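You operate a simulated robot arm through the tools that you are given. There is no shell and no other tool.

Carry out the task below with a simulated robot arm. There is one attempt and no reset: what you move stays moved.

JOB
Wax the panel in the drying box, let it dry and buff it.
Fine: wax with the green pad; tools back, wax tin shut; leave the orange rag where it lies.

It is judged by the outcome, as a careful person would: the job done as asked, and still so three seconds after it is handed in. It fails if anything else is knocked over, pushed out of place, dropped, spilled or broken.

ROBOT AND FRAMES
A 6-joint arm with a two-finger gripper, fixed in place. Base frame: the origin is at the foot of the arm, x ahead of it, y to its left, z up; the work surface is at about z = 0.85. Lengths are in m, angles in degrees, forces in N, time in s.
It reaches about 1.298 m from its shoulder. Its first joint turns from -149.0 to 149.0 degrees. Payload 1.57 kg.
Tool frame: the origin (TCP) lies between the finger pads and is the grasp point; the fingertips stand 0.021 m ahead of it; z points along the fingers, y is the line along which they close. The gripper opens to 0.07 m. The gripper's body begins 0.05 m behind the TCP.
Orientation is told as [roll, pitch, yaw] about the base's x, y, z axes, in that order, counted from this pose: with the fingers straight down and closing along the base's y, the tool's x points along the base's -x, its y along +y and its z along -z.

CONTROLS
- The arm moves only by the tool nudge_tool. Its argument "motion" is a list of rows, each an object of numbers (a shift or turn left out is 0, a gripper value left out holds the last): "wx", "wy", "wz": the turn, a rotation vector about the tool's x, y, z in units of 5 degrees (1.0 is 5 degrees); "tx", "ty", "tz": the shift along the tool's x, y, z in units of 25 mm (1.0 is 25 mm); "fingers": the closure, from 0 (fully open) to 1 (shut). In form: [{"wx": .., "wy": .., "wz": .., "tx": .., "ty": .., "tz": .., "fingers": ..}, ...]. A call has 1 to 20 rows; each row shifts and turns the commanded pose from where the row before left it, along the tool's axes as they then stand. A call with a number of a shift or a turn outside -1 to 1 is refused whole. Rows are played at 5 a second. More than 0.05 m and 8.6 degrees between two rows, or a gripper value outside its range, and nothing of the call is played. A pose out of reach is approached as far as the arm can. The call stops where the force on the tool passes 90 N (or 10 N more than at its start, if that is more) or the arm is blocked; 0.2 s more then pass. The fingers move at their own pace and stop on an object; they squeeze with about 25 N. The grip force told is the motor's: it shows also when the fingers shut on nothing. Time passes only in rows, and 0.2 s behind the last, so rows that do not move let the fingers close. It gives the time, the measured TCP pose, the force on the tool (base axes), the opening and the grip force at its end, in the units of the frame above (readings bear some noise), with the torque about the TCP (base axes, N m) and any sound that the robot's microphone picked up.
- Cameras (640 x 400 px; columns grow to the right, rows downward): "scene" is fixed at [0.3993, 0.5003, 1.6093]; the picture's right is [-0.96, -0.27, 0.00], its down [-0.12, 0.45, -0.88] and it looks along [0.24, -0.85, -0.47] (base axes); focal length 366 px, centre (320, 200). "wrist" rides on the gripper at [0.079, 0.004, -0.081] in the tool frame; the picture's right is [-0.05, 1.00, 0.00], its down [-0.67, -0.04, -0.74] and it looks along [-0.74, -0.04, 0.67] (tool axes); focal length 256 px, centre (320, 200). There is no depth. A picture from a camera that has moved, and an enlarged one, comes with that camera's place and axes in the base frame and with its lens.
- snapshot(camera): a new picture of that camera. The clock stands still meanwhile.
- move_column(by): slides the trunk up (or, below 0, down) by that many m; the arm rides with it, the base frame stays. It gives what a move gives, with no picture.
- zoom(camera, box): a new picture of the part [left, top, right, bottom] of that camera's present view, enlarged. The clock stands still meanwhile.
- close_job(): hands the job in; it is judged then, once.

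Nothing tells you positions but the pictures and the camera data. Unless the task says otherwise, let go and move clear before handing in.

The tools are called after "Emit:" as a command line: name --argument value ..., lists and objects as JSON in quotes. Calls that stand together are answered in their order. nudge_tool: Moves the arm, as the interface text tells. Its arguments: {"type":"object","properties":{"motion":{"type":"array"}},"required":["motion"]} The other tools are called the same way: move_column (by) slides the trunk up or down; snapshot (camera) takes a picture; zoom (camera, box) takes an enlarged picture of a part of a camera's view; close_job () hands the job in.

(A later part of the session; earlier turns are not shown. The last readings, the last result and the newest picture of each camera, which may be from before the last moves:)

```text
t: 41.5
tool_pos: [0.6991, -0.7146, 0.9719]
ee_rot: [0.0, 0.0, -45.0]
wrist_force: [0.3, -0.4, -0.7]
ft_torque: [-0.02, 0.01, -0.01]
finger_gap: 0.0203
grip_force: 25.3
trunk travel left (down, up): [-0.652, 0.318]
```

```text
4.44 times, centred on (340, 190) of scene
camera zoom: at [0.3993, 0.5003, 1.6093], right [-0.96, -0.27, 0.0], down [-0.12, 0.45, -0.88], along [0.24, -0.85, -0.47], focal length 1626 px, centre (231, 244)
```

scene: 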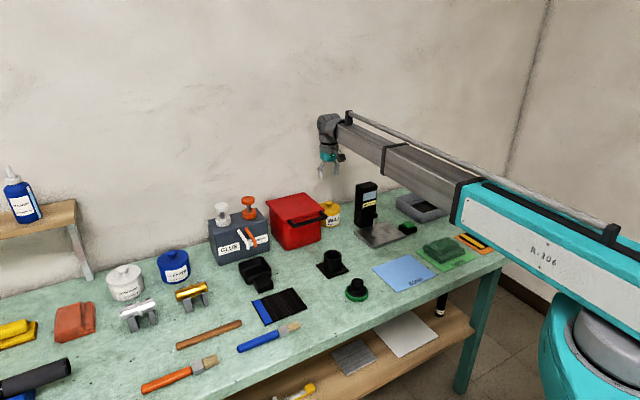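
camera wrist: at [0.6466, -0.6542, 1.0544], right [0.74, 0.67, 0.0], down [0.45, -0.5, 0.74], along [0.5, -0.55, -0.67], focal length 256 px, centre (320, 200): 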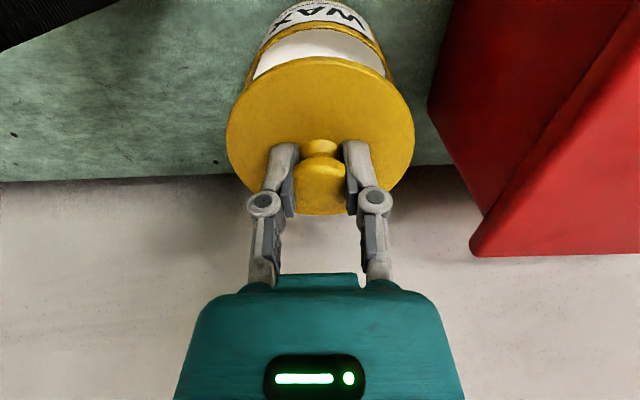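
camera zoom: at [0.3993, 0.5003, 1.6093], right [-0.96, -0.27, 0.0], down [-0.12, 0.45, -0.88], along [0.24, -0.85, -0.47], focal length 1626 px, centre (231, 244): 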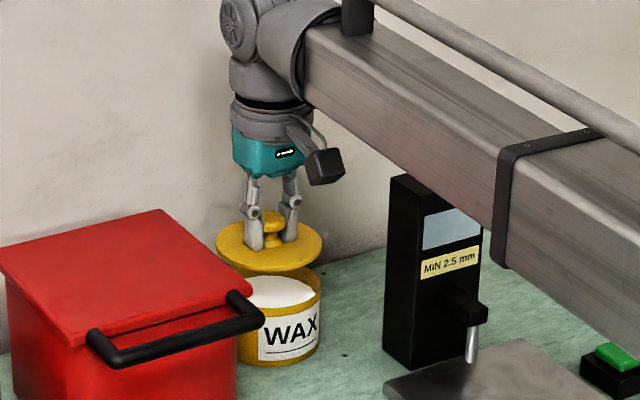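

The snap-on lid came off cleanly; white wax is visible in the tin. I'll raise, then carry the lid to a clear bench spot at about (0.575, −0.535), in front of the red can.

Emit:
move_column --by 0.1

Emit:
nudge_tool --motion '[{"tx": 1}, {"tx": 1}, {"tx": 1}, {"tx": 1}, {"tx": 1}, {"tx": 1}, {"tx": 1, "ty": 0.5}, {"tx": 1, "ty": 0.5}, {"tx": 0.6, "ty": 0.5}, {}]'

Emit:
snapshot --camera "wrist"

Emit:
snapshot --camera "scene"

```text
t: 42.9
tool_pos: [0.6986, -0.7134, 1.0709]
ee_rot: [0.1, -0.1, -44.9]
wrist_force: [0.1, 0.1, -0.8]
ft_torque: [-0.01, 0.03, 0.0]
finger_gap: 0.02
grip_force: 25.1
trunk travel left (down, up): [-0.752, 0.218]
```

```text
t: 45.0
tool_pos: [0.5741, -0.5356, 1.0719]
ee_rot: [0.0, 0.0, -45.0]
wrist_force: [0.3, 0.3, -0.6]
ft_torque: [-0.02, 0.01, 0.02]
finger_gap: 0.02
grip_force: 25.0
out of reach, approached as far as the arm can: row 7
trunk travel left (down, up): [-0.752, 0.218]
```

```text
taken
camera wrist: at [0.5217, -0.4756, 1.1545], right [0.74, 0.67, 0.0], down [0.45, -0.5, 0.74], along [0.5, -0.55, -0.67], focal length 256 px, centre (320, 200)
```

wrist: 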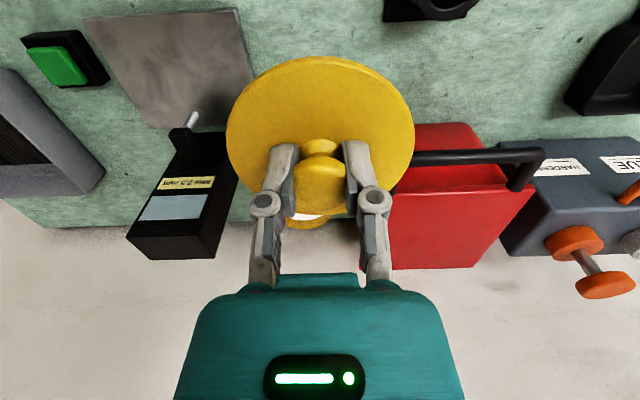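

```text
taken
```

scene: 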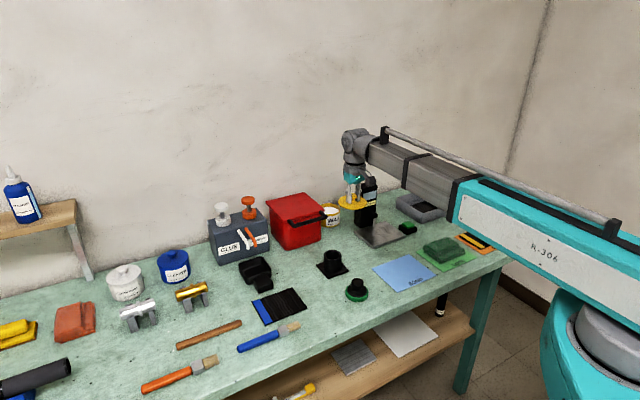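

The lid is held level over a clear spot. I'll lower it toward the bench.

Emit:
move_column --by -0.155

Emit:
snapshot --camera "wrist"

Emit:
zoom --camera "scene" --box '[310, 170, 430, 270]'

```text
t: 46.8
tool_pos: [0.5756, -0.5352, 0.9157]
ee_rot: [0.0, 0.0, -45.0]
wrist_force: [0.7, 0.1, -0.2]
ft_torque: [0.03, 0.0, -0.01]
finger_gap: 0.0204
grip_force: 25.7
trunk travel left (down, up): [-0.597, 0.373]
```

```text
taken
camera wrist: at [0.5216, -0.4758, 0.9996], right [0.74, 0.67, 0.0], down [0.45, -0.5, 0.74], along [0.5, -0.55, -0.67], focal length 256 px, centre (320, 200)
```

wrist: 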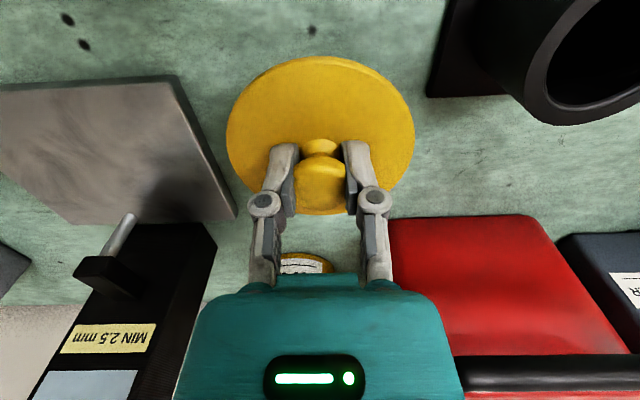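

```text
4.00 times, centred on (370, 220) of scene
camera zoom: at [0.3993, 0.5003, 1.6093], right [-0.96, -0.27, 0.0], down [-0.12, 0.45, -0.88], along [0.24, -0.85, -0.47], focal length 1464 px, centre (120, 120)
```

zoom: 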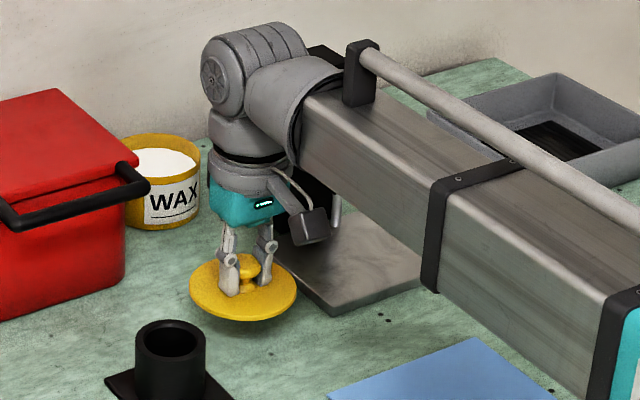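

The spot is clear, with the lid still a couple of centimetres above the bench. I'll lower in small steps until it touches.

Emit:
move_column --by -0.015

Emit:
move_column --by -0.005

Emit:
move_column --by -0.004

Emit:
zoom --camera "scene" --box '[340, 210, 400, 260]'

```text
t: 47.5
tool_pos: [0.5739, -0.5347, 0.9016]
ee_rot: [0.0, 0.0, -45.0]
wrist_force: [0.4, -0.1, 0.9]
ft_torque: [0.01, 0.03, 0.03]
finger_gap: 0.0199
grip_force: 24.8
trunk travel left (down, up): [-0.582, 0.388]
```

```text
t: 48.0
tool_pos: [0.5746, -0.5359, 0.8952]
ee_rot: [0.0, -0.1, -45.0]
wrist_force: [-0.4, -0.7, -0.3]
ft_torque: [0.02, -0.02, 0.02]
finger_gap: 0.02
grip_force: 25.3
trunk travel left (down, up): [-0.577, 0.393]
```

```text
t: 48.5
tool_pos: [0.5749, -0.5349, 0.8914]
ee_rot: [0.0, 0.0, -45.0]
wrist_force: [-0.1, 0.0, 0.9]
ft_torque: [-0.02, 0.01, -0.01]
finger_gap: 0.02
grip_force: 25.0
trunk travel left (down, up): [-0.573, 0.397]
```

```text
8.00 times, centred on (370, 235) of scene
camera zoom: at [0.3993, 0.5003, 1.6093], right [-0.96, -0.27, 0.0], down [-0.12, 0.45, -0.88], along [0.24, -0.85, -0.47], focal length 2928 px, centre (-80, -80)
```

zoom: 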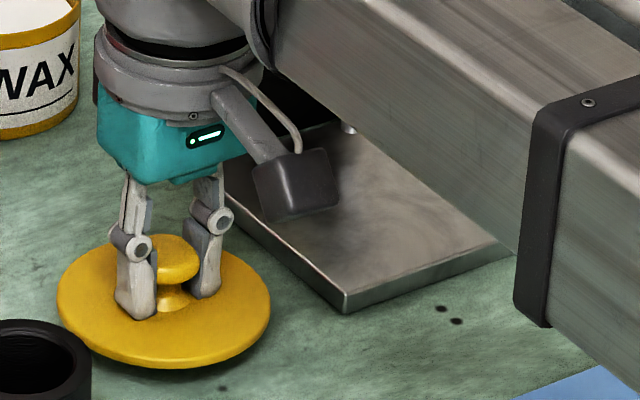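

Nearly down. I'll continue in 3 mm steps until the force shows contact.

Emit:
move_column --by -0.003

Emit:
move_column --by -0.003

```text
t: 49.1
tool_pos: [0.5746, -0.5351, 0.8881]
ee_rot: [0.0, 0.0, -45.0]
wrist_force: [0.2, 0.0, 0.3]
ft_torque: [-0.01, -0.02, -0.03]
finger_gap: 0.0204
grip_force: 24.2
trunk travel left (down, up): [-0.57, 0.4]
```

```text
t: 49.6
tool_pos: [0.5736, -0.5359, 0.8864]
ee_rot: [-0.1, -0.1, -45.1]
wrist_force: [0.5, -0.4, -0.5]
ft_torque: [0.01, -0.04, 0.01]
finger_gap: 0.0202
grip_force: 25.6
trunk travel left (down, up): [-0.567, 0.403]
```

Emit:
move_column --by -0.003

Emit:
zoom --camera "scene" --box '[340, 210, 400, 260]'

```text
t: 50.1
tool_pos: [0.5752, -0.5349, 0.882]
ee_rot: [0.1, 0.0, -45.0]
wrist_force: [0.8, -0.9, -0.1]
ft_torque: [-0.02, 0.01, 0.0]
finger_gap: 0.0203
grip_force: 24.6
trunk travel left (down, up): [-0.564, 0.406]
```

```text
8.00 times, centred on (370, 235) of scene
camera zoom: at [0.3993, 0.5003, 1.6093], right [-0.96, -0.27, 0.0], down [-0.12, 0.45, -0.88], along [0.24, -0.85, -0.47], focal length 2928 px, centre (-80, -80)
```

zoom: 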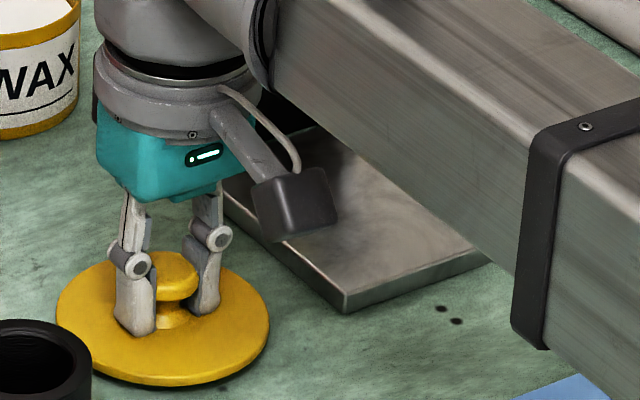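

Shadow is closing in; I'll continue in small steps.

Emit:
move_column --by -0.002

Emit:
move_column --by -0.002

```text
t: 50.6
tool_pos: [0.575, -0.5344, 0.8811]
ee_rot: [0.0, 0.0, -45.0]
wrist_force: [0.4, 0.9, -1.0]
ft_torque: [-0.03, 0.04, -0.02]
finger_gap: 0.02
grip_force: 25.1
trunk travel left (down, up): [-0.562, 0.408]
```

```text
t: 51.1
tool_pos: [0.5746, -0.5362, 0.8797]
ee_rot: [0.0, -0.1, -45.0]
wrist_force: [1.4, -1.2, 9.8]
ft_torque: [0.03, 0.0, -0.02]
finger_gap: 0.0201
grip_force: 25.1
trunk travel left (down, up): [-0.56, 0.41]
```

Contact at TCP z ≈ 0.879. I'll release the lid and raise the arm.

Emit:
nudge_tool --motion '[{"fingers": 0.2}, {"fingers": 0.2}, {"fingers": 0.2}, {"fingers": 0.2}]'

Emit:
move_column --by 0.05

Emit:
snapshot --camera "wrist"

Emit:
move_column --by 0.19

Emit:
snapshot --camera "wrist"

```text
t: 52.1
tool_pos: [0.5739, -0.5354, 0.8806]
ee_rot: [0.1, 0.0, -44.9]
wrist_force: [0.0, 0.3, -0.2]
ft_torque: [0.01, -0.04, -0.01]
finger_gap: 0.056
grip_force: 0.0
trunk travel left (down, up): [-0.56, 0.41]
```

```text
t: 53.1
tool_pos: [0.5747, -0.5356, 0.9288]
ee_rot: [-0.1, 0.0, -45.1]
wrist_force: [0.3, -0.4, 0.2]
ft_torque: [-0.01, -0.04, 0.03]
finger_gap: 0.0559
grip_force: 0.0
trunk travel left (down, up): [-0.61, 0.36]
```

```text
taken
camera wrist: at [0.5217, -0.4758, 1.0125], right [0.74, 0.67, 0.0], down [0.45, -0.5, 0.74], along [0.5, -0.55, -0.67], focal length 256 px, centre (320, 200)
```

wrist: 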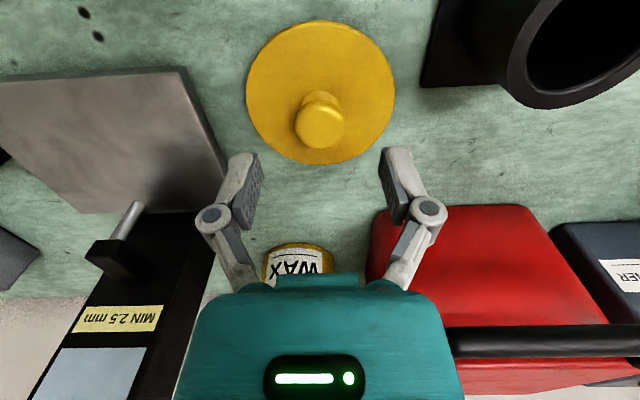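

```text
t: 55.1
tool_pos: [0.5751, -0.5351, 1.1187]
ee_rot: [-0.1, 0.1, -45.0]
wrist_force: [-0.6, 0.4, -0.1]
ft_torque: [-0.02, 0.0, -0.01]
finger_gap: 0.056
grip_force: 0.0
trunk travel left (down, up): [-0.8, 0.17]
```

```text
taken
camera wrist: at [0.5217, -0.4758, 1.2024], right [0.74, 0.67, 0.0], down [0.45, -0.5, 0.74], along [0.5, -0.55, -0.67], focal length 256 px, centre (320, 200)
```

wrist: 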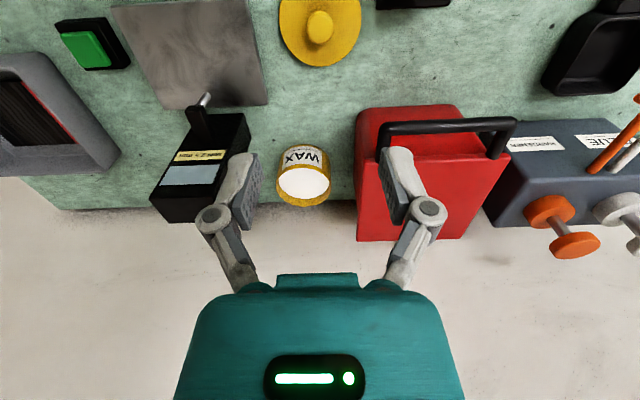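

The lid lies flat at (0.575, −0.535). Now I'll zoom at the open tin, then move to look at the green pad.

Emit:
zoom --camera "wrist" --box '[250, 130, 360, 220]'

Emit:
nudge_tool --motion '[{"tx": 1}, {"tx": 1}, {"tx": 1}, {"tx": 1}, {"tx": 1, "ty": 1}, {"tx": 1, "ty": 1}, {"tx": 1, "ty": 0.8}, {}]'

Emit:
snapshot --camera "wrist"

```text
4.44 times, centred on (305, 175) of wrist
camera zoom: at [0.5217, -0.4758, 1.2024], right [0.74, 0.67, 0.0], down [0.45, -0.5, 0.74], along [0.5, -0.55, -0.67], focal length 1138 px, centre (387, 311)
```

zoom: 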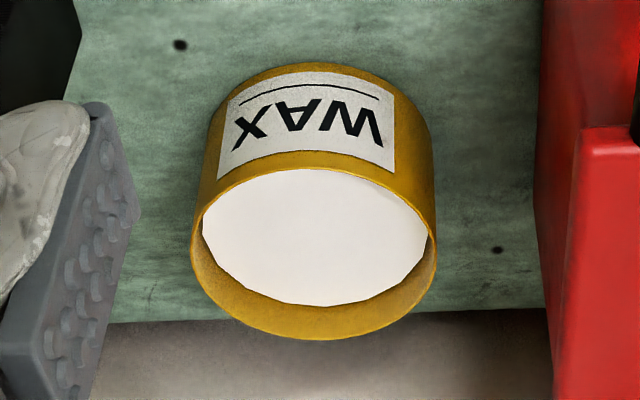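

```text
t: 56.9
tool_pos: [0.4973, -0.3606, 1.119]
ee_rot: [0.0, 0.1, -45.0]
wrist_force: [0.1, 0.5, 0.1]
ft_torque: [-0.02, 0.0, -0.01]
finger_gap: 0.0562
grip_force: 0.1
trunk travel left (down, up): [-0.8, 0.17]
```

```text
taken
camera wrist: at [0.4456, -0.3018, 1.2025], right [0.74, 0.67, 0.0], down [0.45, -0.5, 0.74], along [0.5, -0.55, -0.67], focal length 256 px, centre (320, 200)
```

wrist: 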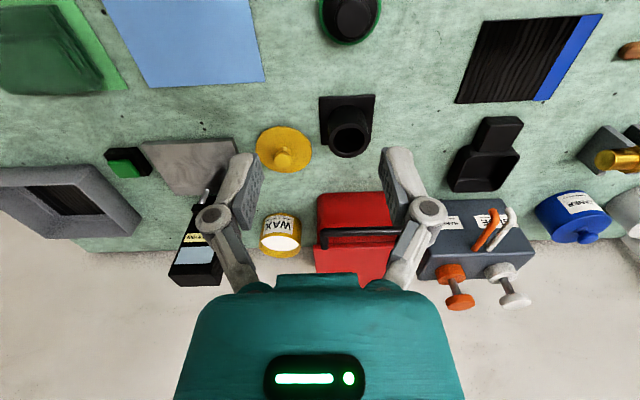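

The wax surface is about 1.3 cm below the tin rim; tin centre ≈ (0.70, −0.715). Now I'll back up a little to view the green pad well.

Emit:
nudge_tool --motion '[{"tx": 1}, {"tx": 1}, {"tx": 1}, {"tx": 1, "ty": 0.6}, {}]'

Emit:
zoom --camera "wrist" --box '[240, 20, 400, 140]'

Emit:
snapshot --camera "wrist"

Emit:
zoom --camera "scene" --box '[330, 270, 390, 310]'

```text
t: 58.1
tool_pos: [0.4466, -0.2844, 1.1196]
ee_rot: [0.0, 0.1, -45.0]
wrist_force: [0.0, 0.2, 0.7]
ft_torque: [0.0, -0.01, -0.02]
finger_gap: 0.056
grip_force: 0.1
out of reach, approached as far as the arm can: row 4
trunk travel left (down, up): [-0.8, 0.17]
```

```text
3.33 times, centred on (320, 80) of wrist
camera zoom: at [0.3934, -0.2246, 1.2027], right [0.74, 0.67, 0.0], down [0.45, -0.5, 0.74], along [0.5, -0.55, -0.67], focal length 853 px, centre (320, 600)
```

zoom: 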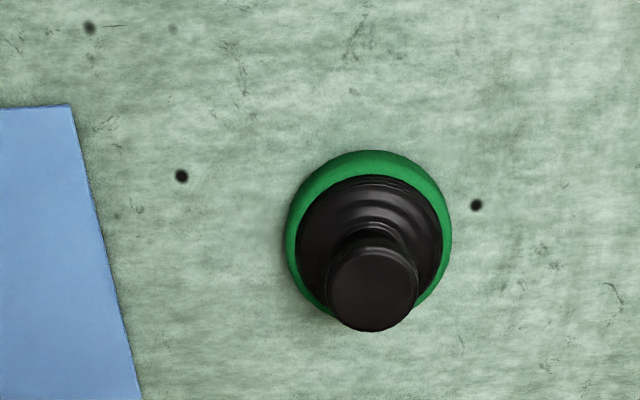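

```text
taken
camera wrist: at [0.3934, -0.2246, 1.2027], right [0.74, 0.67, 0.0], down [0.45, -0.5, 0.74], along [0.5, -0.55, -0.67], focal length 256 px, centre (320, 200)
```

wrist: 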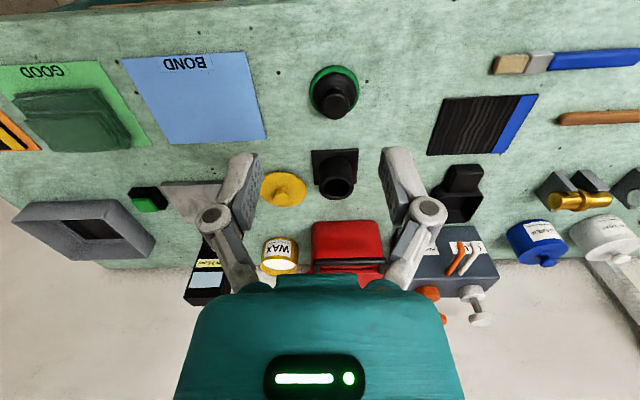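

```text
10.00 times, centred on (360, 290) of scene
camera zoom: at [0.3993, 0.5003, 1.6093], right [-0.96, -0.27, 0.0], down [-0.12, 0.45, -0.88], along [0.24, -0.85, -0.47], focal length 3659 px, centre (-80, -700)
```

zoom: 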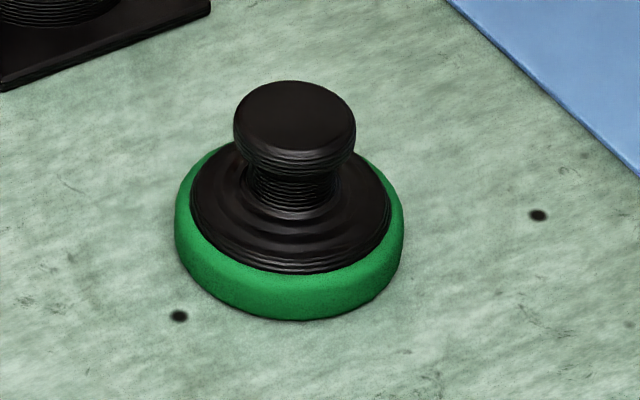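

That is clearly the green foam applicator pad with a black knob, at ≈ (0.518, −0.331). I'll move over it and come down for a closer check.

Emit:
nudge_tool --motion '[{"tx": -1}, {"tx": -1}, {"tx": -1}, {"tx": -0.37, "ty": 0.68}, {}]'

Emit:
move_column --by -0.13

Emit:
zoom --camera "wrist" --box '[210, 20, 430, 180]'

```text
t: 59.3
tool_pos: [0.519, -0.3311, 1.1178]
ee_rot: [-0.1, 0.1, -45.0]
wrist_force: [0.7, 0.1, 0.0]
ft_torque: [0.0, -0.01, 0.02]
finger_gap: 0.0562
grip_force: 0.1
trunk travel left (down, up): [-0.8, 0.17]
```

```text
t: 60.9
tool_pos: [0.5186, -0.3312, 0.9892]
ee_rot: [0.0, 0.0, -45.0]
wrist_force: [-0.8, -0.1, 0.7]
ft_torque: [-0.01, 0.01, 0.02]
finger_gap: 0.056
grip_force: 0.1
trunk travel left (down, up): [-0.67, 0.3]
```

```text
2.50 times, centred on (320, 100) of wrist
camera zoom: at [0.4661, -0.273, 1.0726], right [0.74, 0.67, 0.0], down [0.45, -0.5, 0.74], along [0.5, -0.55, -0.67], focal length 640 px, centre (320, 450)
```

zoom: 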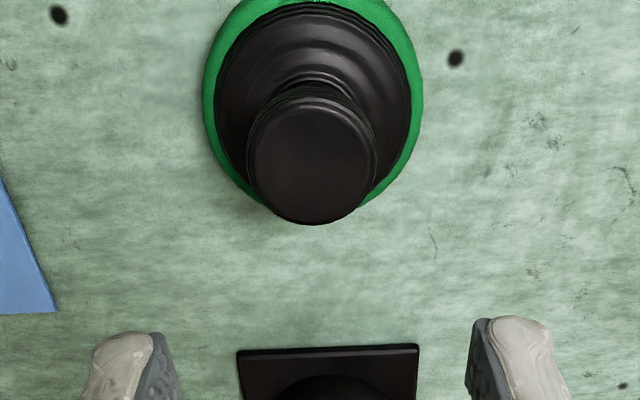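

Knob centred under the TCP, top ≈ 0.90. I'll lower to TCP ≈ 0.897 and grip the knob.

Emit:
move_column --by -0.08

Emit:
zoom --camera "wrist" --box '[220, 80, 420, 240]'

Emit:
zoom --camera "scene" --box '[320, 240, 400, 310]'

```text
t: 62.1
tool_pos: [0.5194, -0.3322, 0.9091]
ee_rot: [0.0, 0.0, -45.0]
wrist_force: [-0.5, -1.0, -0.3]
ft_torque: [0.02, 0.0, 0.01]
finger_gap: 0.0562
grip_force: 0.0
trunk travel left (down, up): [-0.59, 0.38]
```

```text
2.50 times, centred on (320, 160) of wrist
camera zoom: at [0.4661, -0.273, 0.9926], right [0.74, 0.67, 0.0], down [0.45, -0.5, 0.74], along [0.5, -0.55, -0.67], focal length 640 px, centre (320, 300)
```

zoom: 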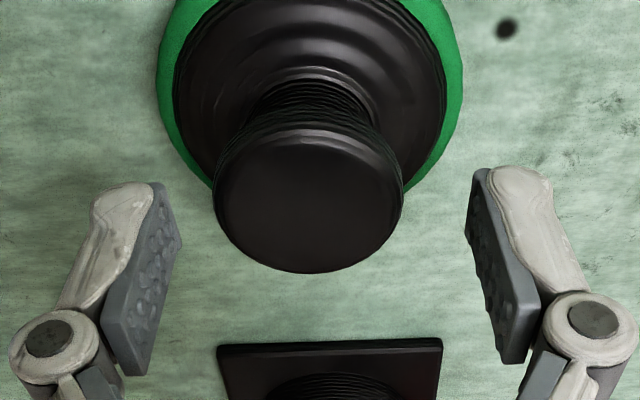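

```text
5.71 times, centred on (360, 275) of scene
camera zoom: at [0.3993, 0.5003, 1.6093], right [-0.96, -0.27, 0.0], down [-0.12, 0.45, -0.88], along [0.24, -0.85, -0.47], focal length 2091 px, centre (91, -229)
```

zoom: 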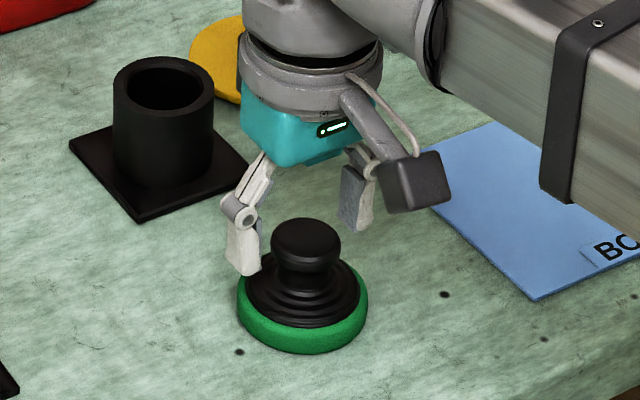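

The pad's knob is slightly left of centre; I'll adjust 2 mm, lower 12 mm and close.

Emit:
nudge_tool --motion '[{"tx": 0.07, "ty": -0.09}, {}]'

Emit:
move_column --by -0.012

Emit:
nudge_tool --motion '[{"fingers": 1}, {"fingers": 1}, {"fingers": 1}, {"fingers": 1}, {"fingers": 1}]'

Emit:
zoom --camera "wrist" --box '[220, 80, 420, 240]'

```text
t: 62.7
tool_pos: [0.5175, -0.3332, 0.9084]
ee_rot: [0.0, 0.0, -45.1]
wrist_force: [0.4, 0.5, -0.4]
ft_torque: [0.0, -0.01, -0.02]
finger_gap: 0.0561
grip_force: 0.0
trunk travel left (down, up): [-0.59, 0.38]
```

```text
t: 63.3
tool_pos: [0.5162, -0.332, 0.8965]
ee_rot: [0.0, 0.0, -45.0]
wrist_force: [0.3, 0.0, -0.7]
ft_torque: [0.0, 0.0, 0.03]
finger_gap: 0.056
grip_force: 0.1
trunk travel left (down, up): [-0.578, 0.392]
```

```text
t: 64.5
tool_pos: [0.5172, -0.3325, 0.8972]
ee_rot: [0.0, 0.0, -45.0]
wrist_force: [0.1, 0.3, 1.2]
ft_torque: [-0.01, 0.03, -0.01]
finger_gap: 0.0309
grip_force: 25.0
trunk travel left (down, up): [-0.578, 0.392]
```

```text
2.50 times, centred on (320, 160) of wrist
camera zoom: at [0.4634, -0.2731, 0.9806], right [0.74, 0.67, 0.0], down [0.45, -0.5, 0.74], along [0.5, -0.55, -0.67], focal length 640 px, centre (320, 300)
```

zoom: 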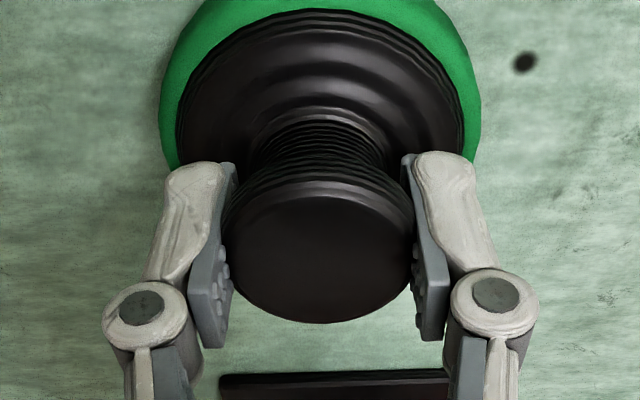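

Firm grip (31 mm) on the knob; pad home is TCP (0.517, −0.3325, 0.897). I'll lift and carry it toward the tin.

Emit:
move_column --by 0.02

Emit:
move_column --by 0.18

Emit:
snapshot --camera "wrist"

Emit:
zoom --camera "scene" --box '[300, 190, 420, 310]'

```text
t: 65.2
tool_pos: [0.5166, -0.3318, 0.9173]
ee_rot: [0.1, 0.0, -45.0]
wrist_force: [-0.4, 0.8, 0.0]
ft_torque: [0.02, 0.01, 0.0]
finger_gap: 0.0311
grip_force: 25.0
trunk travel left (down, up): [-0.598, 0.372]
```

```text
t: 67.2
tool_pos: [0.517, -0.3331, 1.0972]
ee_rot: [-0.1, 0.0, -45.0]
wrist_force: [-0.8, -0.1, -1.0]
ft_torque: [0.0, 0.01, -0.02]
finger_gap: 0.0309
grip_force: 25.3
trunk travel left (down, up): [-0.778, 0.192]
```

```text
taken
camera wrist: at [0.4636, -0.2732, 1.1805], right [0.74, 0.67, 0.0], down [0.45, -0.5, 0.74], along [0.5, -0.55, -0.67], focal length 256 px, centre (320, 200)
```

wrist: 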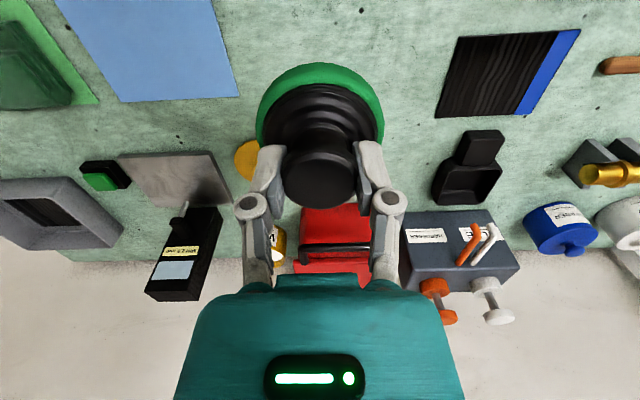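

```text
3.33 times, centred on (360, 250) of scene
camera zoom: at [0.3993, 0.5003, 1.6093], right [-0.96, -0.27, 0.0], down [-0.12, 0.45, -0.88], along [0.24, -0.85, -0.47], focal length 1220 px, centre (187, 33)
```

zoom: 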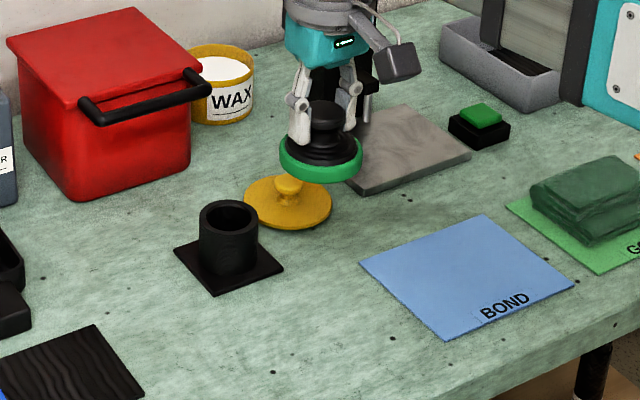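

The pad is held straight; its underside is 47 mm below the TCP. I'll carry it above the wax tin.

Emit:
nudge_tool --motion '[{"tx": -1, "ty": -0.35}, {"tx": -1, "ty": -0.35}, {"tx": -1, "ty": -0.35}, {"tx": -1, "ty": -0.35}, {"tx": -1, "ty": -0.35}, {"tx": -1, "ty": -0.35}, {"tx": -1, "ty": -0.35}, {"tx": -1, "ty": -0.35}, {"tx": -1, "ty": -0.35}, {"tx": -1, "ty": -0.35}, {"tx": -1, "ty": -0.35}, {"tx": -1, "ty": -0.35}, {"tx": -1, "ty": -0.35}, {"tx": -1, "ty": -0.35}, {"tx": -1, "ty": -0.35}, {"tx": -1, "ty": -0.35}, {}]'

Emit:
snapshot --camera "wrist"

Emit:
zoom --camera "scene" --box '[290, 130, 390, 230]'

```text
t: 70.8
tool_pos: [0.7009, -0.714, 1.0966]
ee_rot: [0.0, -0.1, -45.0]
wrist_force: [0.7, 0.7, -0.2]
ft_torque: [0.01, -0.02, 0.0]
finger_gap: 0.0311
grip_force: 25.0
trunk travel left (down, up): [-0.778, 0.192]
```

```text
taken
camera wrist: at [0.6476, -0.654, 1.1805], right [0.74, 0.67, 0.0], down [0.45, -0.5, 0.74], along [0.5, -0.55, -0.67], focal length 256 px, centre (320, 200)
```

wrist: 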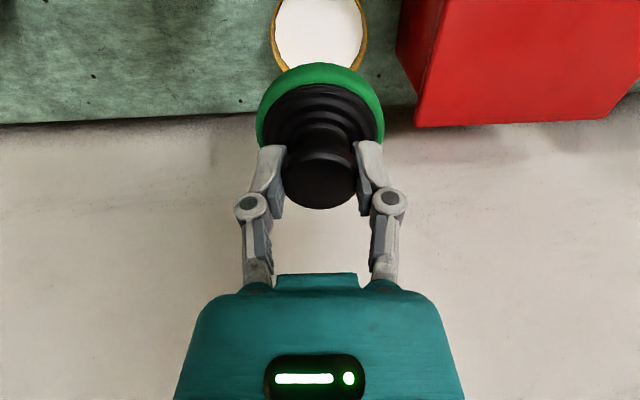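

```text
4.00 times, centred on (340, 180) of scene
camera zoom: at [0.3993, 0.5003, 1.6093], right [-0.96, -0.27, 0.0], down [-0.12, 0.45, -0.88], along [0.24, -0.85, -0.47], focal length 1464 px, centre (240, 280)
```

zoom: 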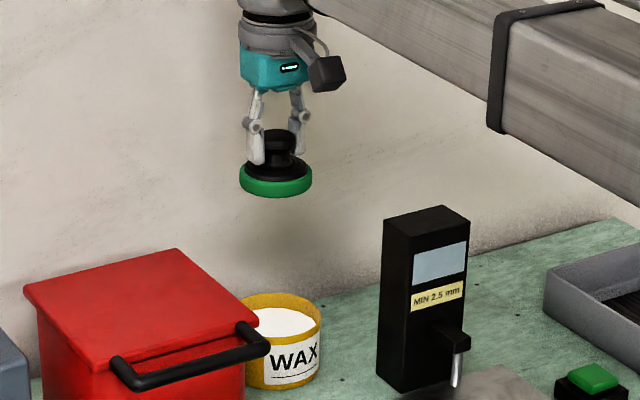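

Lateral alignment looks right. I'll lower until the pad is just above the rim and check the alignment again.

Emit:
move_column --by -0.12

Emit:
zoom --camera "wrist" --box '[220, 20, 420, 180]'

Emit:
zoom --camera "scene" --box '[310, 165, 370, 225]'

```text
t: 72.3
tool_pos: [0.7014, -0.7134, 0.9755]
ee_rot: [0.0, 0.1, -45.1]
wrist_force: [-0.3, -1.6, -0.7]
ft_torque: [-0.01, -0.02, -0.01]
finger_gap: 0.031
grip_force: 24.6
trunk travel left (down, up): [-0.658, 0.312]
```

```text
2.50 times, centred on (320, 100) of wrist
camera zoom: at [0.6476, -0.6539, 1.0605], right [0.74, 0.67, 0.0], down [0.45, -0.5, 0.74], along [0.5, -0.55, -0.67], focal length 640 px, centre (320, 450)
```

zoom: 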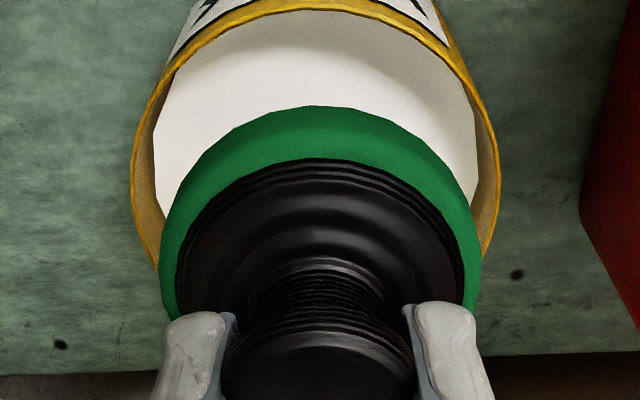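

```text
6.67 times, centred on (340, 195) of scene
camera zoom: at [0.3993, 0.5003, 1.6093], right [-0.96, -0.27, 0.0], down [-0.12, 0.45, -0.88], along [0.24, -0.85, -0.47], focal length 2440 px, centre (187, 233)
```

zoom: 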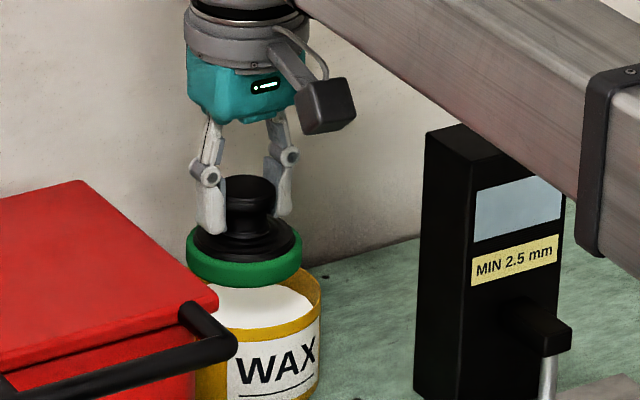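

Pad is centred within about 3 mm and has ~1 cm of margin all round. I'll lower it into the tin in small steps until it touches wax.

Emit:
move_column --by -0.022

Emit:
move_column --by -0.006

Emit:
move_column --by -0.004

Emit:
zoom --camera "wrist" --box '[220, 20, 420, 180]'

```text
t: 72.9
tool_pos: [0.7005, -0.7143, 0.9558]
ee_rot: [0.0, 0.0, -45.1]
wrist_force: [0.0, -0.3, 0.0]
ft_torque: [0.0, 0.03, 0.0]
finger_gap: 0.0307
grip_force: 25.3
trunk travel left (down, up): [-0.636, 0.334]
```

```text
t: 73.5
tool_pos: [0.7004, -0.7133, 0.9497]
ee_rot: [0.1, -0.1, -45.0]
wrist_force: [0.0, -0.8, -0.1]
ft_torque: [-0.03, -0.01, -0.01]
finger_gap: 0.031
grip_force: 25.3
trunk travel left (down, up): [-0.63, 0.34]
```

```text
t: 74.0
tool_pos: [0.7011, -0.7124, 0.9446]
ee_rot: [0.0, -0.1, -45.0]
wrist_force: [0.2, -0.7, 0.4]
ft_torque: [0.02, -0.02, -0.02]
finger_gap: 0.0306
grip_force: 25.3
trunk travel left (down, up): [-0.626, 0.344]
```

```text
2.50 times, centred on (320, 100) of wrist
camera zoom: at [0.6476, -0.6539, 1.0285], right [0.74, 0.67, 0.0], down [0.45, -0.5, 0.74], along [0.5, -0.55, -0.67], focal length 640 px, centre (320, 450)
```

zoom: 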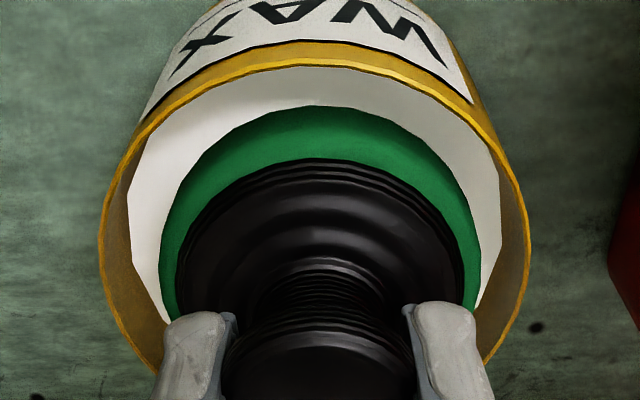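

The pad is entering the tin centrally. I'll continue in 2–3 mm steps.

Emit:
move_column --by -0.003

Emit:
move_column --by -0.003

Emit:
move_column --by -0.002

```text
t: 74.5
tool_pos: [0.7009, -0.7133, 0.9414]
ee_rot: [0.0, 0.0, -45.0]
wrist_force: [0.6, 0.8, -0.3]
ft_torque: [0.0, 0.01, 0.0]
finger_gap: 0.031
grip_force: 25.0
trunk travel left (down, up): [-0.623, 0.347]
```

```text
t: 75.1
tool_pos: [0.7012, -0.7137, 0.9379]
ee_rot: [0.1, 0.0, -45.1]
wrist_force: [0.1, -0.4, -1.3]
ft_torque: [-0.02, -0.03, -0.01]
finger_gap: 0.031
grip_force: 25.5
trunk travel left (down, up): [-0.62, 0.35]
```

```text
t: 75.6
tool_pos: [0.6998, -0.714, 0.9367]
ee_rot: [0.0, 0.1, -45.0]
wrist_force: [0.1, 0.7, 0.0]
ft_torque: [-0.01, -0.01, 0.02]
finger_gap: 0.031
grip_force: 24.6
trunk travel left (down, up): [-0.618, 0.352]
```

Emit:
zoom --camera "wrist" --box '[220, 20, 420, 180]'

Emit:
zoom --camera "scene" --box '[310, 175, 370, 225]'

Emit:
move_column --by -0.002

Emit:
move_column --by -0.002

```text
2.50 times, centred on (320, 100) of wrist
camera zoom: at [0.6476, -0.6539, 1.0204], right [0.74, 0.67, 0.0], down [0.45, -0.5, 0.74], along [0.5, -0.55, -0.67], focal length 640 px, centre (320, 450)
```

zoom: 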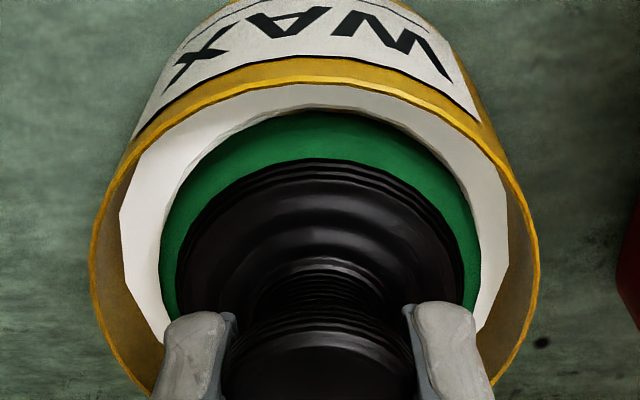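

```text
8.00 times, centred on (340, 200) of scene
camera zoom: at [0.3993, 0.5003, 1.6093], right [-0.96, -0.27, 0.0], down [-0.12, 0.45, -0.88], along [0.24, -0.85, -0.47], focal length 2928 px, centre (160, 200)
```

zoom: 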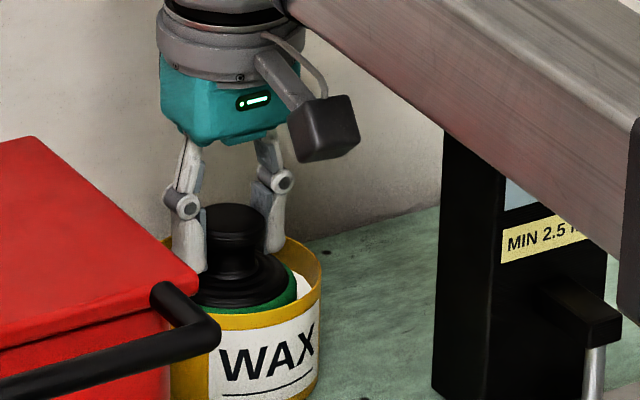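

```text
t: 76.1
tool_pos: [0.7002, -0.7133, 0.9361]
ee_rot: [0.1, 0.0, -45.0]
wrist_force: [-0.3, 0.3, -0.3]
ft_torque: [0.02, -0.03, -0.03]
finger_gap: 0.0312
grip_force: 25.2
trunk travel left (down, up): [-0.616, 0.354]
```

```text
t: 76.6
tool_pos: [0.7001, -0.7128, 0.9331]
ee_rot: [0.0, -0.1, -45.0]
wrist_force: [-0.2, -0.3, -0.3]
ft_torque: [0.02, -0.01, 0.01]
finger_gap: 0.0312
grip_force: 25.4
trunk travel left (down, up): [-0.614, 0.356]
```

No contact force yet; I'll keep lowering in small steps.

Emit:
move_column --by -0.002

Emit:
move_column --by -0.002

Emit:
zoom --camera "wrist" --box '[220, 20, 420, 180]'

```text
t: 77.1
tool_pos: [0.701, -0.7134, 0.9306]
ee_rot: [0.0, 0.0, -45.0]
wrist_force: [1.2, 0.6, -0.1]
ft_torque: [0.0, -0.03, 0.0]
finger_gap: 0.0308
grip_force: 24.8
trunk travel left (down, up): [-0.612, 0.358]
```

```text
t: 77.7
tool_pos: [0.6992, -0.7133, 0.9297]
ee_rot: [0.0, 0.1, -45.0]
wrist_force: [0.7, -0.5, 0.6]
ft_torque: [0.01, 0.0, 0.01]
finger_gap: 0.0308
grip_force: 24.5
trunk travel left (down, up): [-0.61, 0.36]
```

```text
2.50 times, centred on (320, 100) of wrist
camera zoom: at [0.6476, -0.6539, 1.0124], right [0.74, 0.67, 0.0], down [0.45, -0.5, 0.74], along [0.5, -0.55, -0.67], focal length 640 px, centre (320, 450)
```

zoom: 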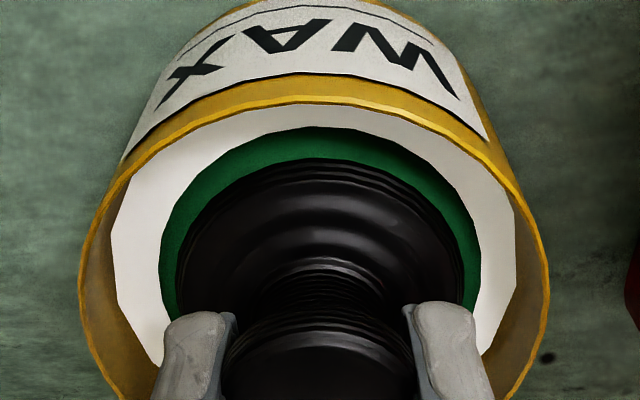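

The foam is now visibly sunk a few millimetres into the wax. I'll hold there briefly, then lift and check that it picked up wax.

Emit:
nudge_tool --motion '[{}, {}, {}, {}, {}]'

Emit:
move_column --by 0.04

Emit:
move_column --by 0.13

Emit:
zoom --camera "wrist" --box '[220, 0, 420, 160]'

Emit:
zoom --camera "scene" --box '[300, 130, 380, 230]'

```text
t: 78.9
tool_pos: [0.7008, -0.7137, 0.9288]
ee_rot: [-0.1, 0.0, -45.0]
wrist_force: [0.4, 0.9, 0.4]
ft_torque: [0.02, 0.0, 0.0]
finger_gap: 0.0308
grip_force: 24.5
trunk travel left (down, up): [-0.61, 0.36]
```

```text
t: 79.7
tool_pos: [0.701, -0.7128, 0.9699]
ee_rot: [0.0, 0.0, -45.1]
wrist_force: [0.1, -1.3, 0.4]
ft_torque: [0.05, 0.01, 0.0]
finger_gap: 0.0309
grip_force: 24.9
trunk travel left (down, up): [-0.65, 0.32]
```

```text
t: 81.3
tool_pos: [0.7001, -0.7144, 1.0985]
ee_rot: [0.0, 0.0, -45.1]
wrist_force: [-0.3, 0.5, -0.7]
ft_torque: [0.01, 0.04, 0.02]
finger_gap: 0.0309
grip_force: 25.1
trunk travel left (down, up): [-0.78, 0.19]
```

```text
2.50 times, centred on (320, 80) of wrist
camera zoom: at [0.6477, -0.654, 1.1823], right [0.74, 0.67, 0.0], down [0.45, -0.5, 0.74], along [0.5, -0.55, -0.67], focal length 640 px, centre (320, 500)
```

zoom: 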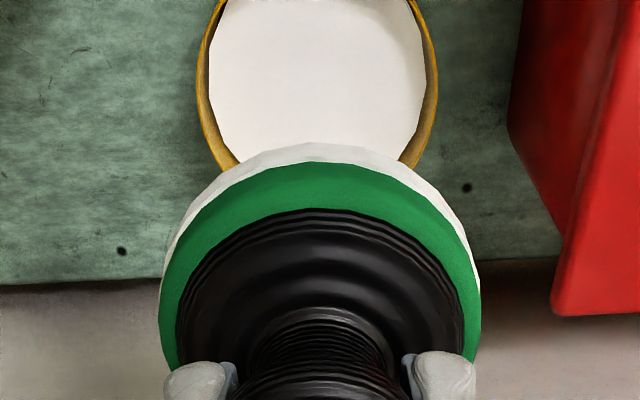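

```text
4.00 times, centred on (340, 180) of scene
camera zoom: at [0.3993, 0.5003, 1.6093], right [-0.96, -0.27, 0.0], down [-0.12, 0.45, -0.88], along [0.24, -0.85, -0.47], focal length 1464 px, centre (240, 280)
```

zoom: 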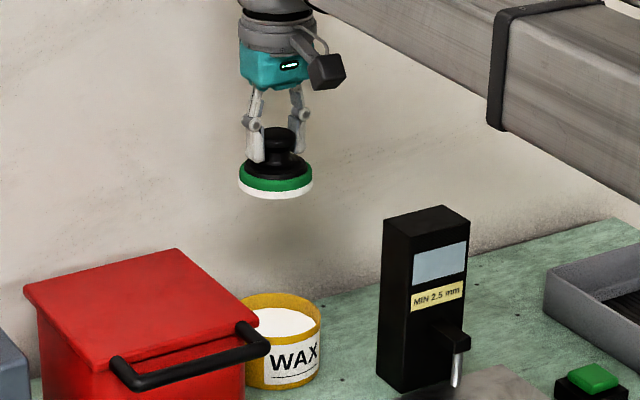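

The pad's underside now carries a white coat of wax. I'll raise a bit more (to clear the gauge stand) and carry the pad to just in front of the grey box.

Emit:
move_column --by 0.04

Emit:
nudge_tool --motion '[{"tx": 1}, {"tx": 1}, {"tx": 1}, {"tx": 1, "ty": -1}, {"tx": 1, "ty": -1}, {"tx": 1, "ty": -1}, {"tx": 1, "ty": -1}, {"tx": 1, "ty": -1}, {"tx": 0.7, "ty": -1}, {"ty": -1}, {"ty": -1}, {"ty": -1}, {"ty": -1}, {"ty": -1}, {"ty": -1}, {"ty": -1}, {"ty": -1}, {"ty": -1}, {"ty": -1}]'

Emit:
snapshot --camera "wrist"

Emit:
zoom --camera "wrist" --box '[220, 0, 420, 100]'

Emit:
snapshot --camera "scene"

```text
t: 82.1
tool_pos: [0.7003, -0.7136, 1.1382]
ee_rot: [0.0, 0.0, -45.0]
wrist_force: [0.1, -1.1, -0.7]
ft_torque: [-0.01, 0.03, 0.0]
finger_gap: 0.031
grip_force: 24.5
trunk travel left (down, up): [-0.82, 0.15]
```

```text
t: 86.1
tool_pos: [0.2657, -0.8426, 1.1388]
ee_rot: [0.0, 0.0, -44.9]
wrist_force: [0.4, -0.3, 0.0]
ft_torque: [-0.01, -0.02, 0.0]
finger_gap: 0.031
grip_force: 25.1
trunk travel left (down, up): [-0.82, 0.15]
```

```text
taken
camera wrist: at [0.2119, -0.7832, 1.2224], right [0.74, 0.67, 0.0], down [0.45, -0.5, 0.74], along [0.5, -0.55, -0.67], focal length 256 px, centre (320, 200)
```

wrist: 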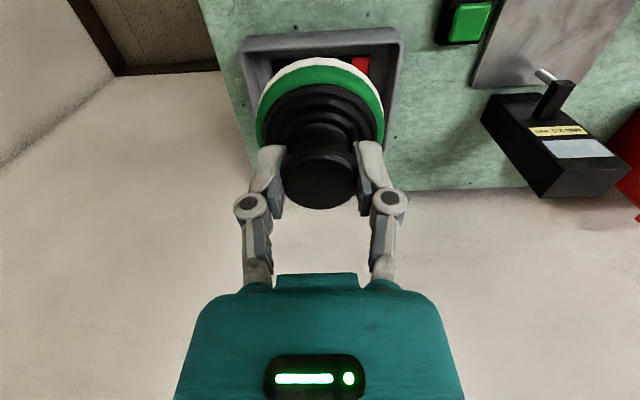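

```text
3.20 times, centred on (320, 50) of wrist
camera zoom: at [0.2119, -0.7832, 1.2224], right [0.74, 0.67, 0.0], down [0.45, -0.5, 0.74], along [0.5, -0.55, -0.67], focal length 819 px, centre (320, 680)
```

zoom: 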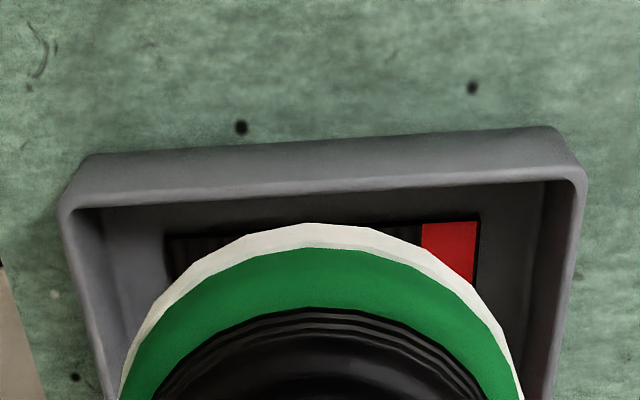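

```text
taken
```

scene: 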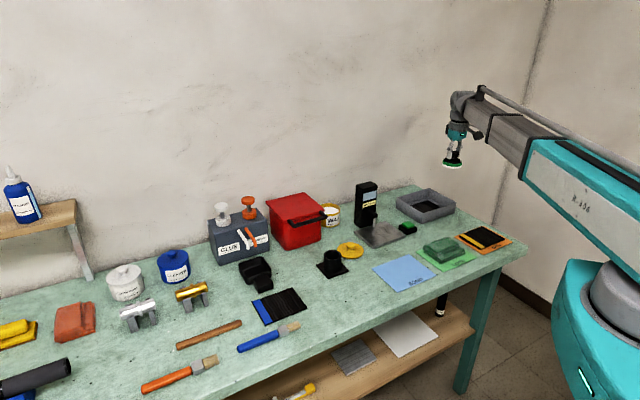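

The panel in the grey box is centred at about (0.332, −0.912), aligned with the tool axes, with ~2.5 cm free all round. I'll move over its centre and lower.

Emit:
nudge_tool --motion '[{"tx": -1}, {"tx": -1}, {"tx": -1}, {"tx": -0.88, "ty": -0.08}, {}]'

Emit:
move_column --by -0.17

Emit:
snapshot --camera "wrist"

Emit:
zoom --camera "scene" --box '[380, 150, 480, 230]'

```text
t: 87.3
tool_pos: [0.3319, -0.9132, 1.14]
ee_rot: [0.0, -0.1, -45.0]
wrist_force: [0.4, -0.3, -0.4]
ft_torque: [0.01, 0.0, -0.03]
finger_gap: 0.0308
grip_force: 25.3
trunk travel left (down, up): [-0.82, 0.15]
```

```text
t: 89.2
tool_pos: [0.3331, -0.914, 0.9699]
ee_rot: [0.0, 0.1, -45.0]
wrist_force: [1.0, 0.4, -0.4]
ft_torque: [-0.04, 0.01, -0.01]
finger_gap: 0.0308
grip_force: 24.8
trunk travel left (down, up): [-0.65, 0.32]
```

```text
taken
camera wrist: at [0.2794, -0.8544, 1.0526], right [0.74, 0.67, 0.0], down [0.45, -0.5, 0.74], along [0.5, -0.55, -0.67], focal length 256 px, centre (320, 200)
```

wrist: 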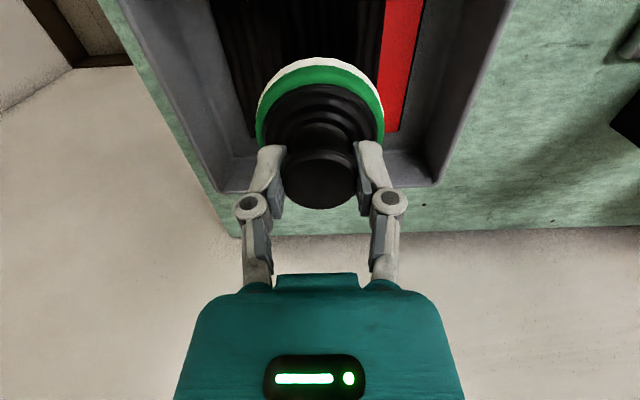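

```text
5.00 times, centred on (430, 190) of scene
camera zoom: at [0.3993, 0.5003, 1.6093], right [-0.96, -0.27, 0.0], down [-0.12, 0.45, -0.88], along [0.24, -0.85, -0.47], focal length 1830 px, centre (-230, 250)
```

zoom: 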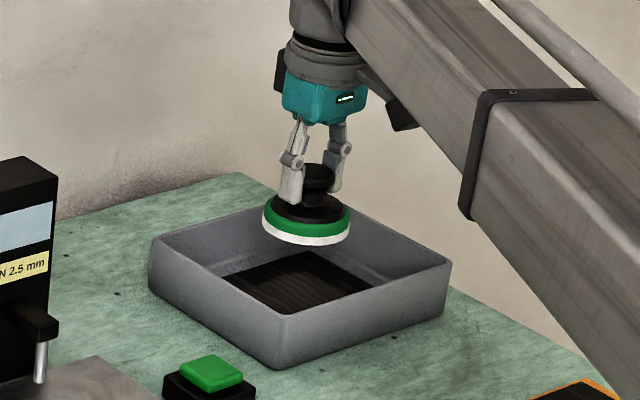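

Well centred. I'll lower to the panel and feel for contact.

Emit:
move_column --by -0.055

Emit:
move_column --by -0.005

Emit:
move_column --by -0.003

Emit:
move_column --by -0.002

```text
t: 90.2
tool_pos: [0.3321, -0.9146, 0.9135]
ee_rot: [0.1, 0.0, -45.0]
wrist_force: [-0.6, -0.1, 0.7]
ft_torque: [0.0, -0.02, 0.02]
finger_gap: 0.031
grip_force: 25.2
trunk travel left (down, up): [-0.595, 0.375]
```

```text
t: 90.7
tool_pos: [0.3322, -0.9124, 0.9109]
ee_rot: [0.0, 0.1, -45.0]
wrist_force: [0.2, -0.6, -0.6]
ft_torque: [0.0, 0.02, 0.0]
finger_gap: 0.0308
grip_force: 25.3
trunk travel left (down, up): [-0.59, 0.38]
```

```text
t: 91.2
tool_pos: [0.3324, -0.9145, 0.908]
ee_rot: [0.0, -0.1, -45.1]
wrist_force: [0.7, -3.2, 11.9]
ft_torque: [-0.09, -0.03, -0.01]
finger_gap: 0.031
grip_force: 24.6
trunk travel left (down, up): [-0.587, 0.383]
```

```text
t: 91.8
tool_pos: [0.332, -0.9133, 0.906]
ee_rot: [0.1, -0.1, -45.0]
wrist_force: [1.8, -3.8, 19.4]
ft_torque: [-0.09, -0.02, 0.01]
finger_gap: 0.0308
grip_force: 25.4
trunk travel left (down, up): [-0.585, 0.385]
```

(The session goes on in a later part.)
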